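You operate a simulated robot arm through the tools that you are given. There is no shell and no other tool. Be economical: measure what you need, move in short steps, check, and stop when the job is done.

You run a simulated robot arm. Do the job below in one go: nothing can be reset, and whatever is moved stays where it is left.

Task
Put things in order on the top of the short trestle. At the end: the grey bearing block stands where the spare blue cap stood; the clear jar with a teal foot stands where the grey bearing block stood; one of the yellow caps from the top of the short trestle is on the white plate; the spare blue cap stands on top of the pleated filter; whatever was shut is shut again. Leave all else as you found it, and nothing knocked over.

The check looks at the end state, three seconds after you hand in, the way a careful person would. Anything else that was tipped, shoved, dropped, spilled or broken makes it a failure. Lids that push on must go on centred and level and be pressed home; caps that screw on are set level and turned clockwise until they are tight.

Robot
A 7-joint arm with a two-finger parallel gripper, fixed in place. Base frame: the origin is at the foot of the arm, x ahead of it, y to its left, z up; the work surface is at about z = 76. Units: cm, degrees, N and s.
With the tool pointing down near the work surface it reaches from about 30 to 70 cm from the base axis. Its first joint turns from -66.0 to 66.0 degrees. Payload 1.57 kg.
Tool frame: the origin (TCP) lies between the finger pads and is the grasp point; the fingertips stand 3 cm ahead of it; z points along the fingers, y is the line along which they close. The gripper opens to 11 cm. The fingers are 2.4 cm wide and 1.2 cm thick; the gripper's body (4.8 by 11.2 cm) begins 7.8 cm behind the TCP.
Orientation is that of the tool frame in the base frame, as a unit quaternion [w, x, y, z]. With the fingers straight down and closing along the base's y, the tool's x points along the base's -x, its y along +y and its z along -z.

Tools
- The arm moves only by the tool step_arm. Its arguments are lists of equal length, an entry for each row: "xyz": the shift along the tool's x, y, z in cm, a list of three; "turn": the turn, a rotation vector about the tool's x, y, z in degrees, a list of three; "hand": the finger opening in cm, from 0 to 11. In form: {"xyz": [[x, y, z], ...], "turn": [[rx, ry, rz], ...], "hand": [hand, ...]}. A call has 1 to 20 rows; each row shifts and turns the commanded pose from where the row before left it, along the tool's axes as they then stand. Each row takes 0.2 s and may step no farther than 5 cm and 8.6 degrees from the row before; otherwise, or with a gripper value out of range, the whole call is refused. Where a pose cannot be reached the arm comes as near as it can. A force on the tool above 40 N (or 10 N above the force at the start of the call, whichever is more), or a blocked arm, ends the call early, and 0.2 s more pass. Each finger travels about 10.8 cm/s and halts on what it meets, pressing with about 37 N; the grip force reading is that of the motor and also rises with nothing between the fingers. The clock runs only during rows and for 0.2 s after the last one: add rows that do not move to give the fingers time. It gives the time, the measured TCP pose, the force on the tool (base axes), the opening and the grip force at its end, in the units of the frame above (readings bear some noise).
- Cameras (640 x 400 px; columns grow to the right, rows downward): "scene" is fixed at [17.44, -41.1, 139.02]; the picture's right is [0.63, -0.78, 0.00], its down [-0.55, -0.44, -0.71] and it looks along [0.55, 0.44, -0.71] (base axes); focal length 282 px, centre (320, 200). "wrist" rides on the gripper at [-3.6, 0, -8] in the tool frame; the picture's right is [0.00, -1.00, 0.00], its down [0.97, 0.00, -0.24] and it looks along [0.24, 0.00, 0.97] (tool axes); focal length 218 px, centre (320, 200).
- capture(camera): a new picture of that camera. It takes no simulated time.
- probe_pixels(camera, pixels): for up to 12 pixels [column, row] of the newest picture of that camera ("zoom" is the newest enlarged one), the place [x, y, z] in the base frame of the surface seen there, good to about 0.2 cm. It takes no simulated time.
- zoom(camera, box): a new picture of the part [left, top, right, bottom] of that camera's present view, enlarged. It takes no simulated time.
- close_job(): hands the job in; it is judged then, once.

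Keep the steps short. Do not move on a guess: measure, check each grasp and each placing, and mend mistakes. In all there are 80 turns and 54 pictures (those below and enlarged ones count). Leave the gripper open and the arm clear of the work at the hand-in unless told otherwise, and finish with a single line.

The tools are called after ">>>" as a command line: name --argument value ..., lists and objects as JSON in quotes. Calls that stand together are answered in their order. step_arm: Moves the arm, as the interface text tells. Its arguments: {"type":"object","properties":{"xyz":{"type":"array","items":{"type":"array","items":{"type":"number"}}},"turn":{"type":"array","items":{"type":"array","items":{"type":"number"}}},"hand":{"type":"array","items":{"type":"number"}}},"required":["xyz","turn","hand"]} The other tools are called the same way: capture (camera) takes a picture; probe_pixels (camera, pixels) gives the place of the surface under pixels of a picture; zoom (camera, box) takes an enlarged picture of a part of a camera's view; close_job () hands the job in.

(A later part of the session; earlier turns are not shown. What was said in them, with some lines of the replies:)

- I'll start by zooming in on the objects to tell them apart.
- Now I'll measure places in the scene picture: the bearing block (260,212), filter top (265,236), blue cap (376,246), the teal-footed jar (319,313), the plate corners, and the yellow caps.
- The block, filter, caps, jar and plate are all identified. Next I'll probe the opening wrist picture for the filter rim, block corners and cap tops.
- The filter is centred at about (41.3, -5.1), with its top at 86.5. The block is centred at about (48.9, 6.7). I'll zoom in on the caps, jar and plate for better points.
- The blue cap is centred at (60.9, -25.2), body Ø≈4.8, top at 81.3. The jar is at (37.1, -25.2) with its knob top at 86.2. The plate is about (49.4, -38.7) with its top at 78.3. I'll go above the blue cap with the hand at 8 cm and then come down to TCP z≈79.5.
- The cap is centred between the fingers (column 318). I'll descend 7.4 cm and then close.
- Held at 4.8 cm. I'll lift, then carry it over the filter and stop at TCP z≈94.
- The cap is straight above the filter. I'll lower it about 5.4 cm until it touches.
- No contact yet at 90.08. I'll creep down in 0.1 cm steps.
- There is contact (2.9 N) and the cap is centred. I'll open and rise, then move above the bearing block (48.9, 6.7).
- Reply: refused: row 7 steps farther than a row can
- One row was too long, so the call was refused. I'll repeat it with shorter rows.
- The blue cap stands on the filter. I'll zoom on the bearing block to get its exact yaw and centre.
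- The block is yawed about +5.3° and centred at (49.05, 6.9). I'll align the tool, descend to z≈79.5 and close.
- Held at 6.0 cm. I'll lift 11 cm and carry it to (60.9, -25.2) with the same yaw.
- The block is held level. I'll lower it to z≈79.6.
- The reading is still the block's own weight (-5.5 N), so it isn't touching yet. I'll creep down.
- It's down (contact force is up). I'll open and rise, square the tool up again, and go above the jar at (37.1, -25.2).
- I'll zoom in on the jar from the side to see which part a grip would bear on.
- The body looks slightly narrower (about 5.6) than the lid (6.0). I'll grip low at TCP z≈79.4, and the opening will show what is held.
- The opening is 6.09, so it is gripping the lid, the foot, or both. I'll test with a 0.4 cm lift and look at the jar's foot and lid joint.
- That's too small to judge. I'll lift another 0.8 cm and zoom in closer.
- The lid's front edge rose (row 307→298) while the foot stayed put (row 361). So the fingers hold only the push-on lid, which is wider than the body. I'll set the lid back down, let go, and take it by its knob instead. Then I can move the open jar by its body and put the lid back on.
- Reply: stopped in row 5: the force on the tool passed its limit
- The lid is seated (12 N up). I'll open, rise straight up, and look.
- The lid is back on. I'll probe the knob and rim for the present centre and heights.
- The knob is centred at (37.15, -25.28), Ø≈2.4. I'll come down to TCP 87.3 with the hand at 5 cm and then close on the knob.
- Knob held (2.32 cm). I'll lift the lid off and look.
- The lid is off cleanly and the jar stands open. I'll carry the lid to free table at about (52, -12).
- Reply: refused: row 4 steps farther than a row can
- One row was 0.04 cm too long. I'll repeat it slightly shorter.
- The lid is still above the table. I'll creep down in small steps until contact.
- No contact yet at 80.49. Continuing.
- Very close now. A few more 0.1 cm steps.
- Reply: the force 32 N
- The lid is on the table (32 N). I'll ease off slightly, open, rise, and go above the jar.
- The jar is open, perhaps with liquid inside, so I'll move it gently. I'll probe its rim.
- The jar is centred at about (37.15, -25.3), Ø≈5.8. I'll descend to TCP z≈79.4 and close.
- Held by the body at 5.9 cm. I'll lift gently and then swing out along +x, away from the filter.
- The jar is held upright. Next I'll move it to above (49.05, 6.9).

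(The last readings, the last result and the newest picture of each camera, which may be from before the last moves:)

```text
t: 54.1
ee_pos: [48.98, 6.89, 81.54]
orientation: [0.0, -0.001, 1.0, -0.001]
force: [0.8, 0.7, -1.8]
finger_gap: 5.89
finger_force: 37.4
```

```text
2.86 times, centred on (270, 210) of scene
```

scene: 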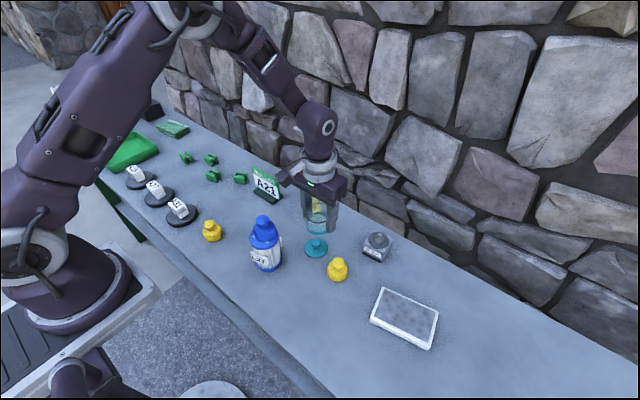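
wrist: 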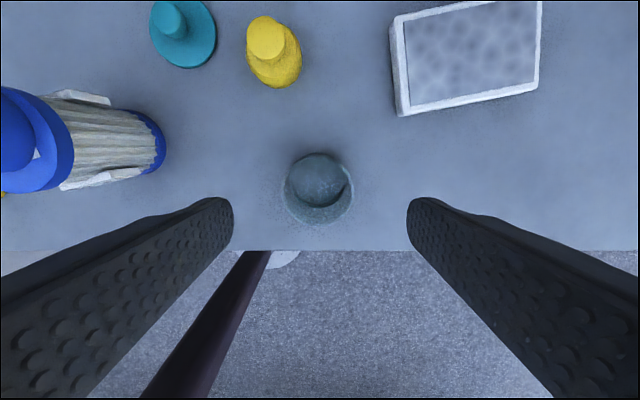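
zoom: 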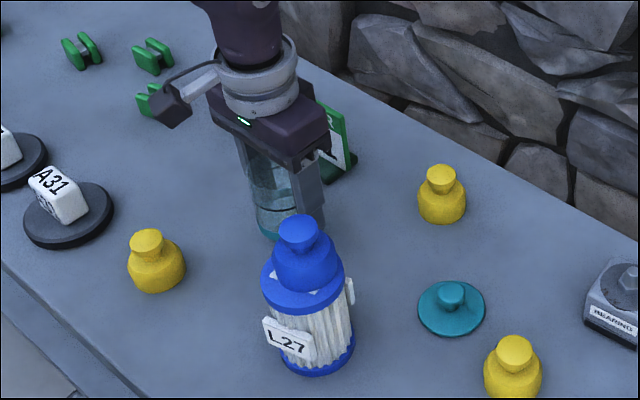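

The position is right. I'll lower it the last 2 cm to z≈79.5, slowing near the table.

>>> step_arm --xyz '[[0, 0, 1], [0, 0, 0.7], [0, 0, 0.2], [0, 0, 0.1], [0, 0, 0.1], [0, 0, 0]]' --turn '[[0, 0, 0], [0, 0, 0], [0, 0, 0], [0, 0, 0], [0, 0, 0], [0, 0, 0]]' --hand '[5, 5, 5, 5, 5, 5]'

```text
t: 55.5
ee_pos: [49.01, 6.94, 79.48]
orientation: [0.002, 0.0, 1.0, 0.0]
force: [-6.2, 0.4, 30.0]
finger_gap: 5.86
finger_force: 37.6
```

The jar is down. I'll ease off, open, rise, and go back above the lid at (51.6, -12.1).

>>> step_arm --xyz '[[0, 0, -0.1], [0, 0, 0], [0, 0, 0], [0, 0, 0], [0, 0, -3], [0, 0, -4.5], [0, 0, -4.5], [-0.6, -4.5, 0], [-0.6, -4.5, 0], [-0.6, -4.5, 0], [-0.8, -4.5, 0], [0, -1, 0], [0, 0, 0], [0, 0, 0]]' --turn '[[0, 0, 0], [0, 0, 0], [0, 0, 0], [0, 0, 0], [0, 0, 0], [0, 0, 0], [0, 0, 0], [0, 0, 0], [0, 0, 0], [0, 0, 0], [0, 0, 0], [0, 0, 0], [0, 0, 0], [0, 0, 0]]' --hand '[5, 6.5, 8, 8.5, 8.5, 8.5, 8.5, 8.5, 8, 7, 6, 5, 5, 5]'

>>> capture --camera "wrist"

```text
t: 58.5
ee_pos: [51.51, -12.07, 91.7]
orientation: [0.0, 0.0, 1.0, -0.002]
force: [-0.5, 0.4, 0.5]
finger_gap: 5.01
finger_force: 0.1
```

```text
18 pictures are left
```

wrist: 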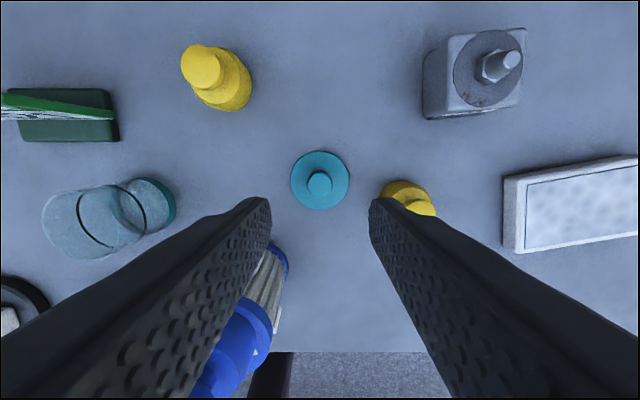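

I'll probe the knob and the jar rim so I can line them up.

>>> probe_pixels --camera "wrist" --pixels '[[320, 183], [309, 183], [331, 183], [320, 173], [320, 193], [293, 180], [347, 180], [320, 154], [320, 207]]'

```text
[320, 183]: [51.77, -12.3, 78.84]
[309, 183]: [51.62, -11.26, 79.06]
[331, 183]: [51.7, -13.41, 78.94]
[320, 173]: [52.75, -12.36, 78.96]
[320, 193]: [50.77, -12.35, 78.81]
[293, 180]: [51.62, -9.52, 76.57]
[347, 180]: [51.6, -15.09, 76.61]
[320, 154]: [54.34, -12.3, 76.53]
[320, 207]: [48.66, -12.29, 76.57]
```

The lid is lined up (column 320), so I only need +0.15 in x. I'll descend to TCP z≈79.95 and close on the knob.

>>> step_arm --xyz '[[-0.15, 0, 4], [0, 0, 4], [0, 0, 2.5], [0, 0, 1.2], [0, 0, 0], [0, 0, 0], [0, 0, 0], [0, 0, 0]]' --turn '[[0, 0, 0], [0, 0, 0], [0, 0, 0], [0, 0, 0], [0, 0, 0], [0, 0, 0], [0, 0, 0], [0, 0, 0]]' --hand '[5, 5, 5, 5, 5, 1, 1, 1]'

```text
t: 60.3
ee_pos: [51.72, -11.94, 79.79]
orientation: [0.0, 0.001, 1.0, -0.001]
force: [0.0, 0.6, 0.6]
finger_gap: 2.33
finger_force: 35.4
```

Knob held (2.33). I'll lift it and move over the jar, stopping about 2 cm above the seat to check alignment.

>>> step_arm --xyz '[[0, 0, -2], [0, 0, -4], [0, 0, -4.5], [0, 0, -2], [0.6, 4.5, 0], [0.7, 4.5, 0], [0.7, 4.5, 0], [0.65, 4.5, 0], [0, 0.85, 0], [0, 0, 1.5], [0, 0, 1.5], [0, 0, 0], [0, 0, 0]]' --turn '[[0, 0, 0], [0, 0, 0], [0, 0, 0], [0, 0, 0], [0, 0, 0], [0, 0, 0], [0, 0, 0], [0, 0, 0], [0, 0, 0], [0, 0, 0], [0, 0, 0], [0, 0, 0], [0, 0, 0]]' --hand '[1, 1, 1, 1, 1, 1, 1, 1, 1, 1, 1, 1, 1]'

>>> zoom --camera "scene" --box '[210, 160, 310, 250]'

>>> capture --camera "wrist"

```text
t: 63.1
ee_pos: [49.16, 6.83, 89.33]
orientation: [0.0, 0.0, 1.0, -0.002]
force: [0.6, 0.2, 0.4]
finger_gap: 2.31
finger_force: 35.4
```

```text
4.44 times, centred on (260, 205) of scene
```

zoom: 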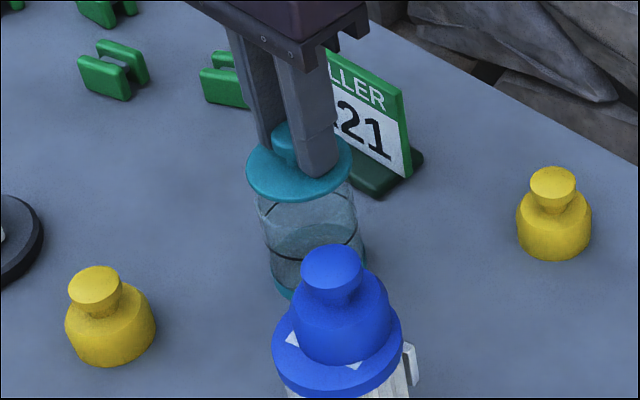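

```text
16 pictures are left
```

wrist: 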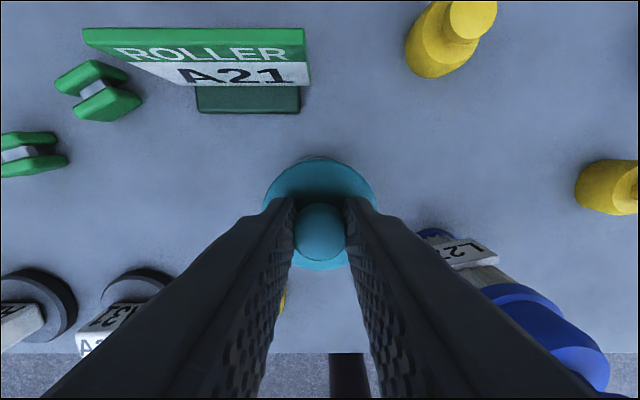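

I'll zoom in tighter to compare the lid edges with the jar rim edges.

>>> zoom --camera "scene" --box '[255, 185, 305, 235]'

>>> zoom --camera "wrist" --box '[250, 130, 390, 280]'

```text
8.00 times, centred on (280, 210) of scene
```

zoom: 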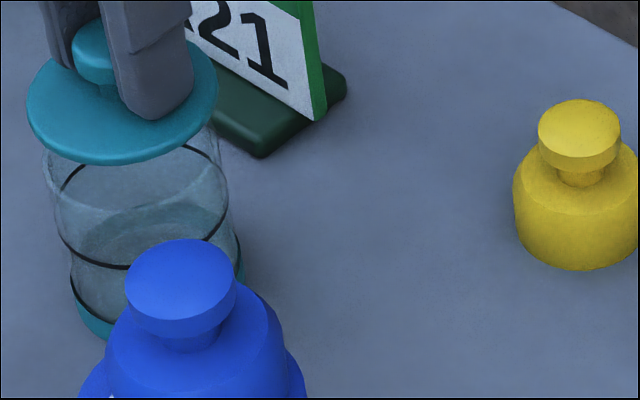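

```text
2.67 times, centred on (320, 205) of wrist
```

zoom: 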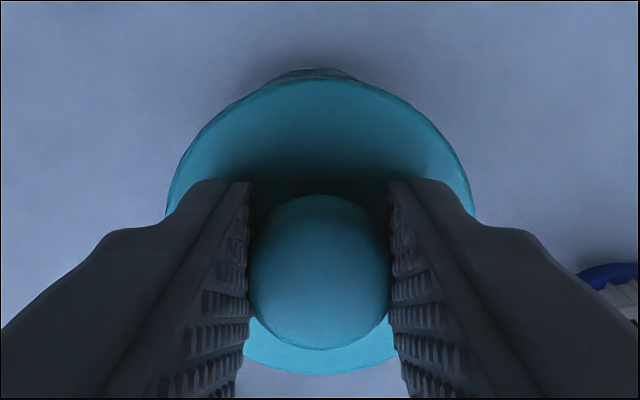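

From both views, the lid is centred over the jar to within about 0.1 cm. I'll lower it onto the rim.

>>> step_arm --xyz '[[0.08, 0.05, 1], [0, 0, 0.7], [0, 0, 0.3], [0, 0, 0.2], [0, 0, 0.1], [0, 0, 0]]' --turn '[[0, 0, 0], [0, 0, 0], [0, 0, 0], [0, 0, 0], [0, 0, 0], [0, 0, 0]]' --hand '[1, 1, 1, 1, 1, 1]'

```text
t: 64.5
ee_pos: [49.04, 6.88, 87.0]
orientation: [-0.001, -0.001, 1.0, -0.002]
force: [0.4, 0.0, 0.3]
finger_gap: 2.34
finger_force: 35.3
```

No contact force yet at 87.0. I'll press on gently.

>>> step_arm --xyz '[[0, 0, 0.1], [0, 0, 0.1], [0, 0, 0]]' --turn '[[0, 0, 0], [0, 0, 0], [0, 0, 0]]' --hand '[1, 1, 1]'

>>> zoom --camera "scene" --box '[255, 185, 305, 235]'

```text
t: 65.2
ee_pos: [48.98, 6.82, 87.0]
orientation: [0.001, 0.0, 1.0, -0.001]
force: [-3.0, -1.3, 13.7]
finger_gap: 2.3
finger_force: 34.9
stopped in row 3: the force on the tool passed its limit (the readings are from after the stop); the commanded pose is now the measured one
```

```text
8.00 times, centred on (280, 210) of scene
```

zoom: 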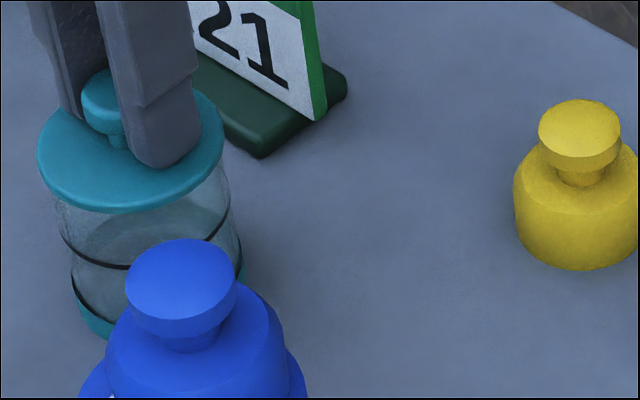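

The lid looks level and centred, and it resists. I'll press once more to be sure it's home.

>>> step_arm --xyz '[[0, 0, 0.1], [0, 0, 0.1], [0, 0, 0]]' --turn '[[0, 0, 0], [0, 0, 0], [0, 0, 0]]' --hand '[1, 1, 1]'

```text
t: 65.7
ee_pos: [49.18, 6.85, 86.91]
orientation: [0.001, 0.0, 1.0, 0.0]
force: [-4.8, 0.3, 14.2]
finger_gap: 2.35
finger_force: 35.3
stopped in row 2: the force on the tool passed its limit (the readings are from after the stop); the commanded pose is now the measured one
```

It's solid at 86.9–87.0, so the lid is home. I'll open, rise, and move above the yellow cap at (49.1, -21.2).

>>> step_arm --xyz '[[0, 0, -0.1], [0, 0, 0], [0, 0, 0], [0, 0, -3], [0, 0, -4], [-1, -4.5, 0], [-1, -4.5, 0], [0, -4.5, 0], [0, -4.5, 0], [1, -4.5, 0], [1, -4.5, 0], [0, -1.15, 0], [0, 0, 0], [0, 0, 0]]' --turn '[[0, 0, 0], [0, 0, 0], [0, 0, 0], [0, 0, 0], [0, 0, 0], [0, 0, 0], [0, 0, 0], [0, 0, 0], [0, 0, 0], [0, 0, 0], [0, 0, 0], [0, 0, 0], [0, 0, 0], [0, 0, 0]]' --hand '[1, 4, 5, 5, 6, 8, 8, 8, 8, 8, 8, 8, 8, 8]'

>>> capture --camera "scene"

>>> capture --camera "wrist"

```text
t: 68.7
ee_pos: [49.2, -21.26, 94.01]
orientation: [0.002, 0.0, 1.0, 0.0]
force: [-0.4, 0.1, 0.3]
finger_gap: 7.98
finger_force: 0.1
```

```text
12 pictures are left
```

scene: 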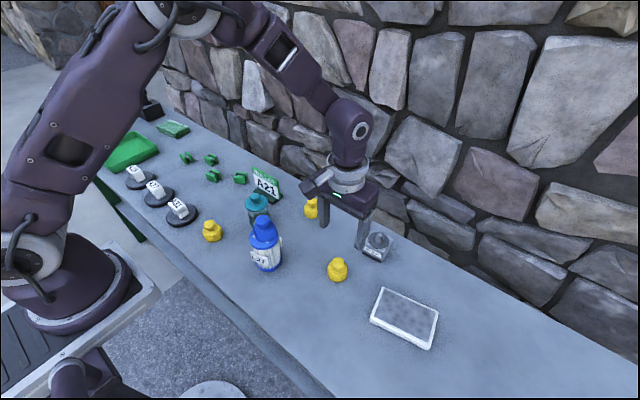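

```text
11 pictures are left
```

wrist: 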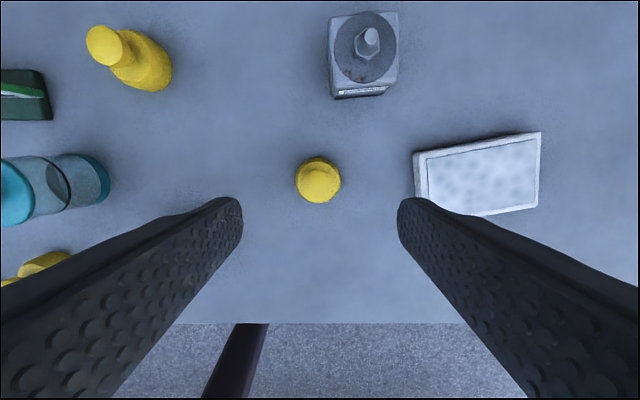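

The cap is centred. I'll descend to z≈79.45 and close.

>>> step_arm --xyz '[[0, 0, 4.5], [0, 0, 4.5], [0, 0, 3.5], [0, 0, 2], [0, 0, 0], [0, 0, 0], [0, 0, 0], [0, 0, 0]]' --turn '[[0, 0, 0], [0, 0, 0], [0, 0, 0], [0, 0, 0], [0, 0, 0], [0, 0, 0], [0, 0, 0], [0, 0, 0]]' --hand '[8, 8, 8, 8, 8, 3.5, 3.5, 3.5]'

```text
t: 70.5
ee_pos: [49.04, -21.29, 79.41]
orientation: [0.003, -0.001, 1.0, -0.001]
force: [-0.3, 0.6, -0.5]
finger_gap: 4.77
finger_force: 37.0
```

Held (4.77). The plate's centre from its corners is (48.8, -39.1) with the top at 78.3. I'll lift, carry the cap there, and stop just above.

>>> step_arm --xyz '[[0, 0, -2], [0, 0, -4], [0, 0, -3], [0, -3, 0], [0, -4.5, 0], [0, -4.5, 0], [0.1, -4, 0], [0, -1.7, 0], [0, 0, 3], [0, 0, 2], [0, 0, 1], [0, 0, 0.3], [0, 0, 0]]' --turn '[[0, 0, 0], [0, 0, 0], [0, 0, 0], [0, 0, 0], [0, 0, 0], [0, 0, 0], [0, 0, 0], [0, 0, 0], [0, 0, 0], [0, 0, 0], [0, 0, 0], [0, 0, 0], [0, 0, 0]]' --hand '[3.5, 3.5, 3.5, 3.5, 3.5, 3.5, 3.5, 3.5, 3.5, 3.5, 3.5, 3.5, 3.5]'

>>> zoom --camera "scene" --box '[350, 240, 460, 360]'

```text
t: 73.3
ee_pos: [48.98, -39.08, 82.26]
orientation: [0.002, 0.0, 1.0, 0.0]
force: [0.3, -0.6, -0.1]
finger_gap: 4.76
finger_force: 36.8
```

```text
3.33 times, centred on (405, 300) of scene
```

zoom: 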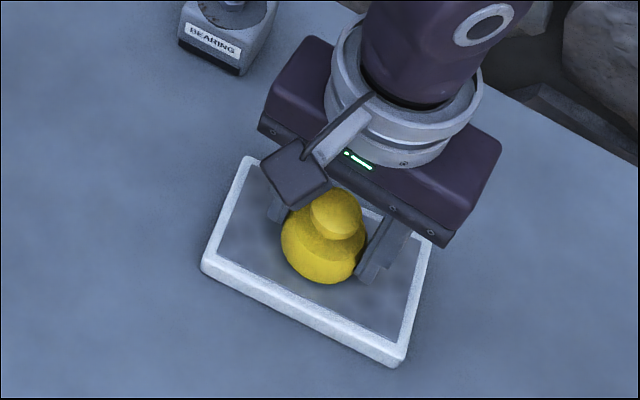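

Over the plate's middle. I'll creep down to contact.

>>> step_arm --xyz '[[0, 0, 0.3], [0, 0, 0.15], [0, 0, 0.1], [0, 0, 0.1], [0, 0, 0]]' --turn '[[0, 0, 0], [0, 0, 0], [0, 0, 0], [0, 0, 0], [0, 0, 0]]' --hand '[3.5, 3.5, 3.5, 3.5, 3.5]'

```text
t: 74.5
ee_pos: [49.0, -38.84, 81.57]
orientation: [0.002, 0.0, 1.0, 0.0]
force: [-1.5, 2.8, 11.1]
finger_gap: 4.79
finger_force: 37.3
```

In contact (11 N). I'll open to 7 cm, rise, and pull back to a clear place.

>>> step_arm --xyz '[[0, 0, -0.05], [0, 0, 0], [0, 0, 0], [0, 0, 0], [0, 0, -3], [0, 0, -4.5], [0, 0, -4.5], [0, 0, -4.5], [0, 4.5, -2], [0, 4.5, -2], [0, 4.5, 0], [0, 0, 0]]' --turn '[[0, 0, 0], [0, 0, 0], [0, 0, 0], [0, 0, 0], [0, 0, 0], [0, 0, 0], [0, 0, 0], [0, 0, 0], [0, 0, 0], [0, 0, 0], [0, 0, 0], [0, 0, 0]]' --hand '[3.5, 5.5, 7, 7, 7, 7, 7, 9, 10, 11, 11, 11]'

>>> capture --camera "scene"

>>> capture --camera "wrist"

>>> zoom --camera "scene" --box '[190, 160, 450, 360]'

```text
t: 77.1
ee_pos: [49.02, -25.46, 102.11]
orientation: [0.002, 0.0, 1.0, -0.001]
force: [0.4, 0.0, -0.2]
finger_gap: 10.98
finger_force: 0.0
```

```text
9 pictures are left
```

scene: 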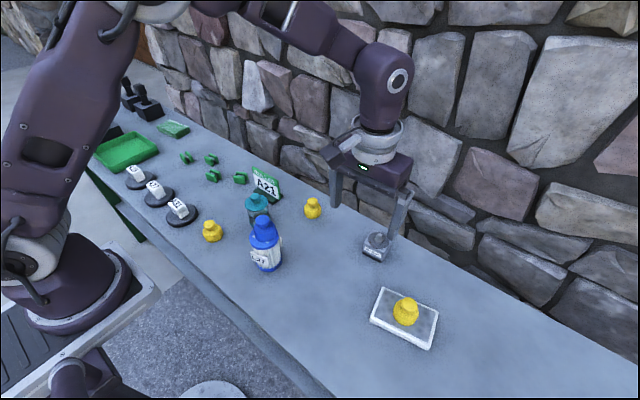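

```text
8 pictures are left
```

wrist: 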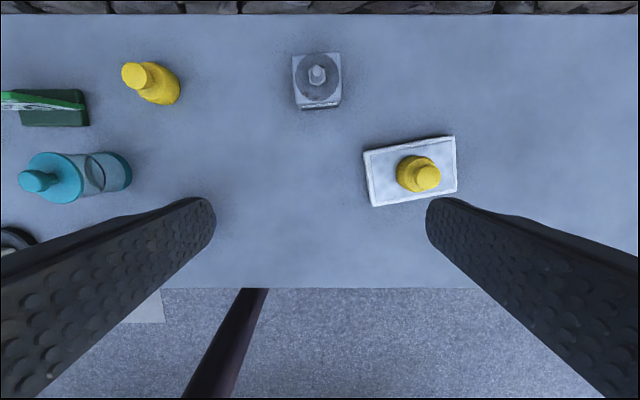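

```text
2.00 times, centred on (320, 260) of scene
```

zoom: 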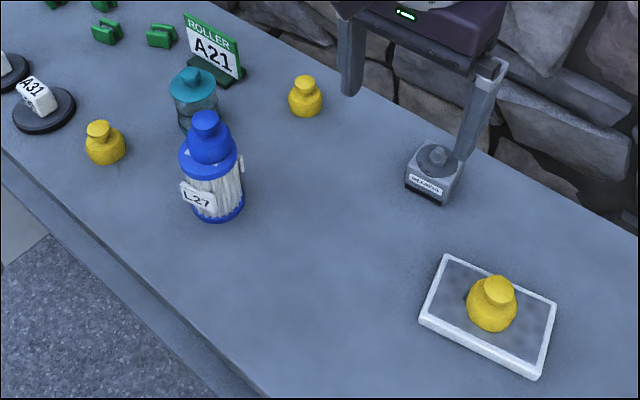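

Everything stands in place and the plate is where it was. Last check: whether the jar's lid is level and seated.

>>> zoom --camera "scene" --box '[235, 180, 285, 230]'

>>> probe_pixels --camera "zoom" --pixels '[[200, 185], [260, 250], [385, 225], [370, 170], [285, 155], [330, 265], [285, 185]]'

```text
8.00 times, centred on (260, 205) of scene
```

zoom: 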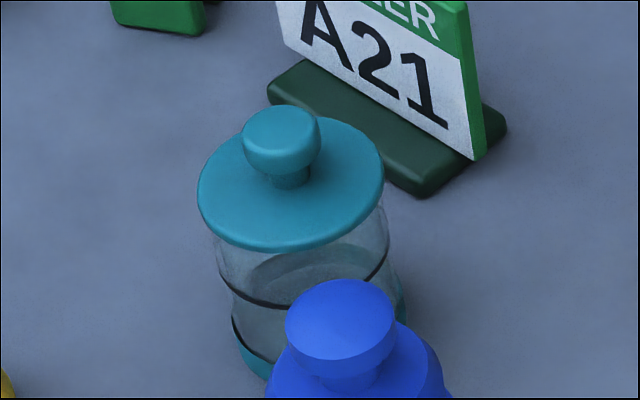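

```text
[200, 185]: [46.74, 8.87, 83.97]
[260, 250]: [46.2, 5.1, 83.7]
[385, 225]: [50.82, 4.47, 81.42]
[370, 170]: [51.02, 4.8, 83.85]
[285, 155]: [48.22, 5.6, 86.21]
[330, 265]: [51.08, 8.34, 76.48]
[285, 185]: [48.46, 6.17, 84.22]
```

The lid top reads 83.7–84.0 all round and the knob 86.2, the same as at the start, so it is level and home. The gripper is open and clear, so I'm handing in.

>>> close_job

```text
The job is handed in.
```

The bearing block, lidded jar, yellow cap and blue cap all stand where you asked, the jar's lid is back on and pressed home, and the job is handed in.
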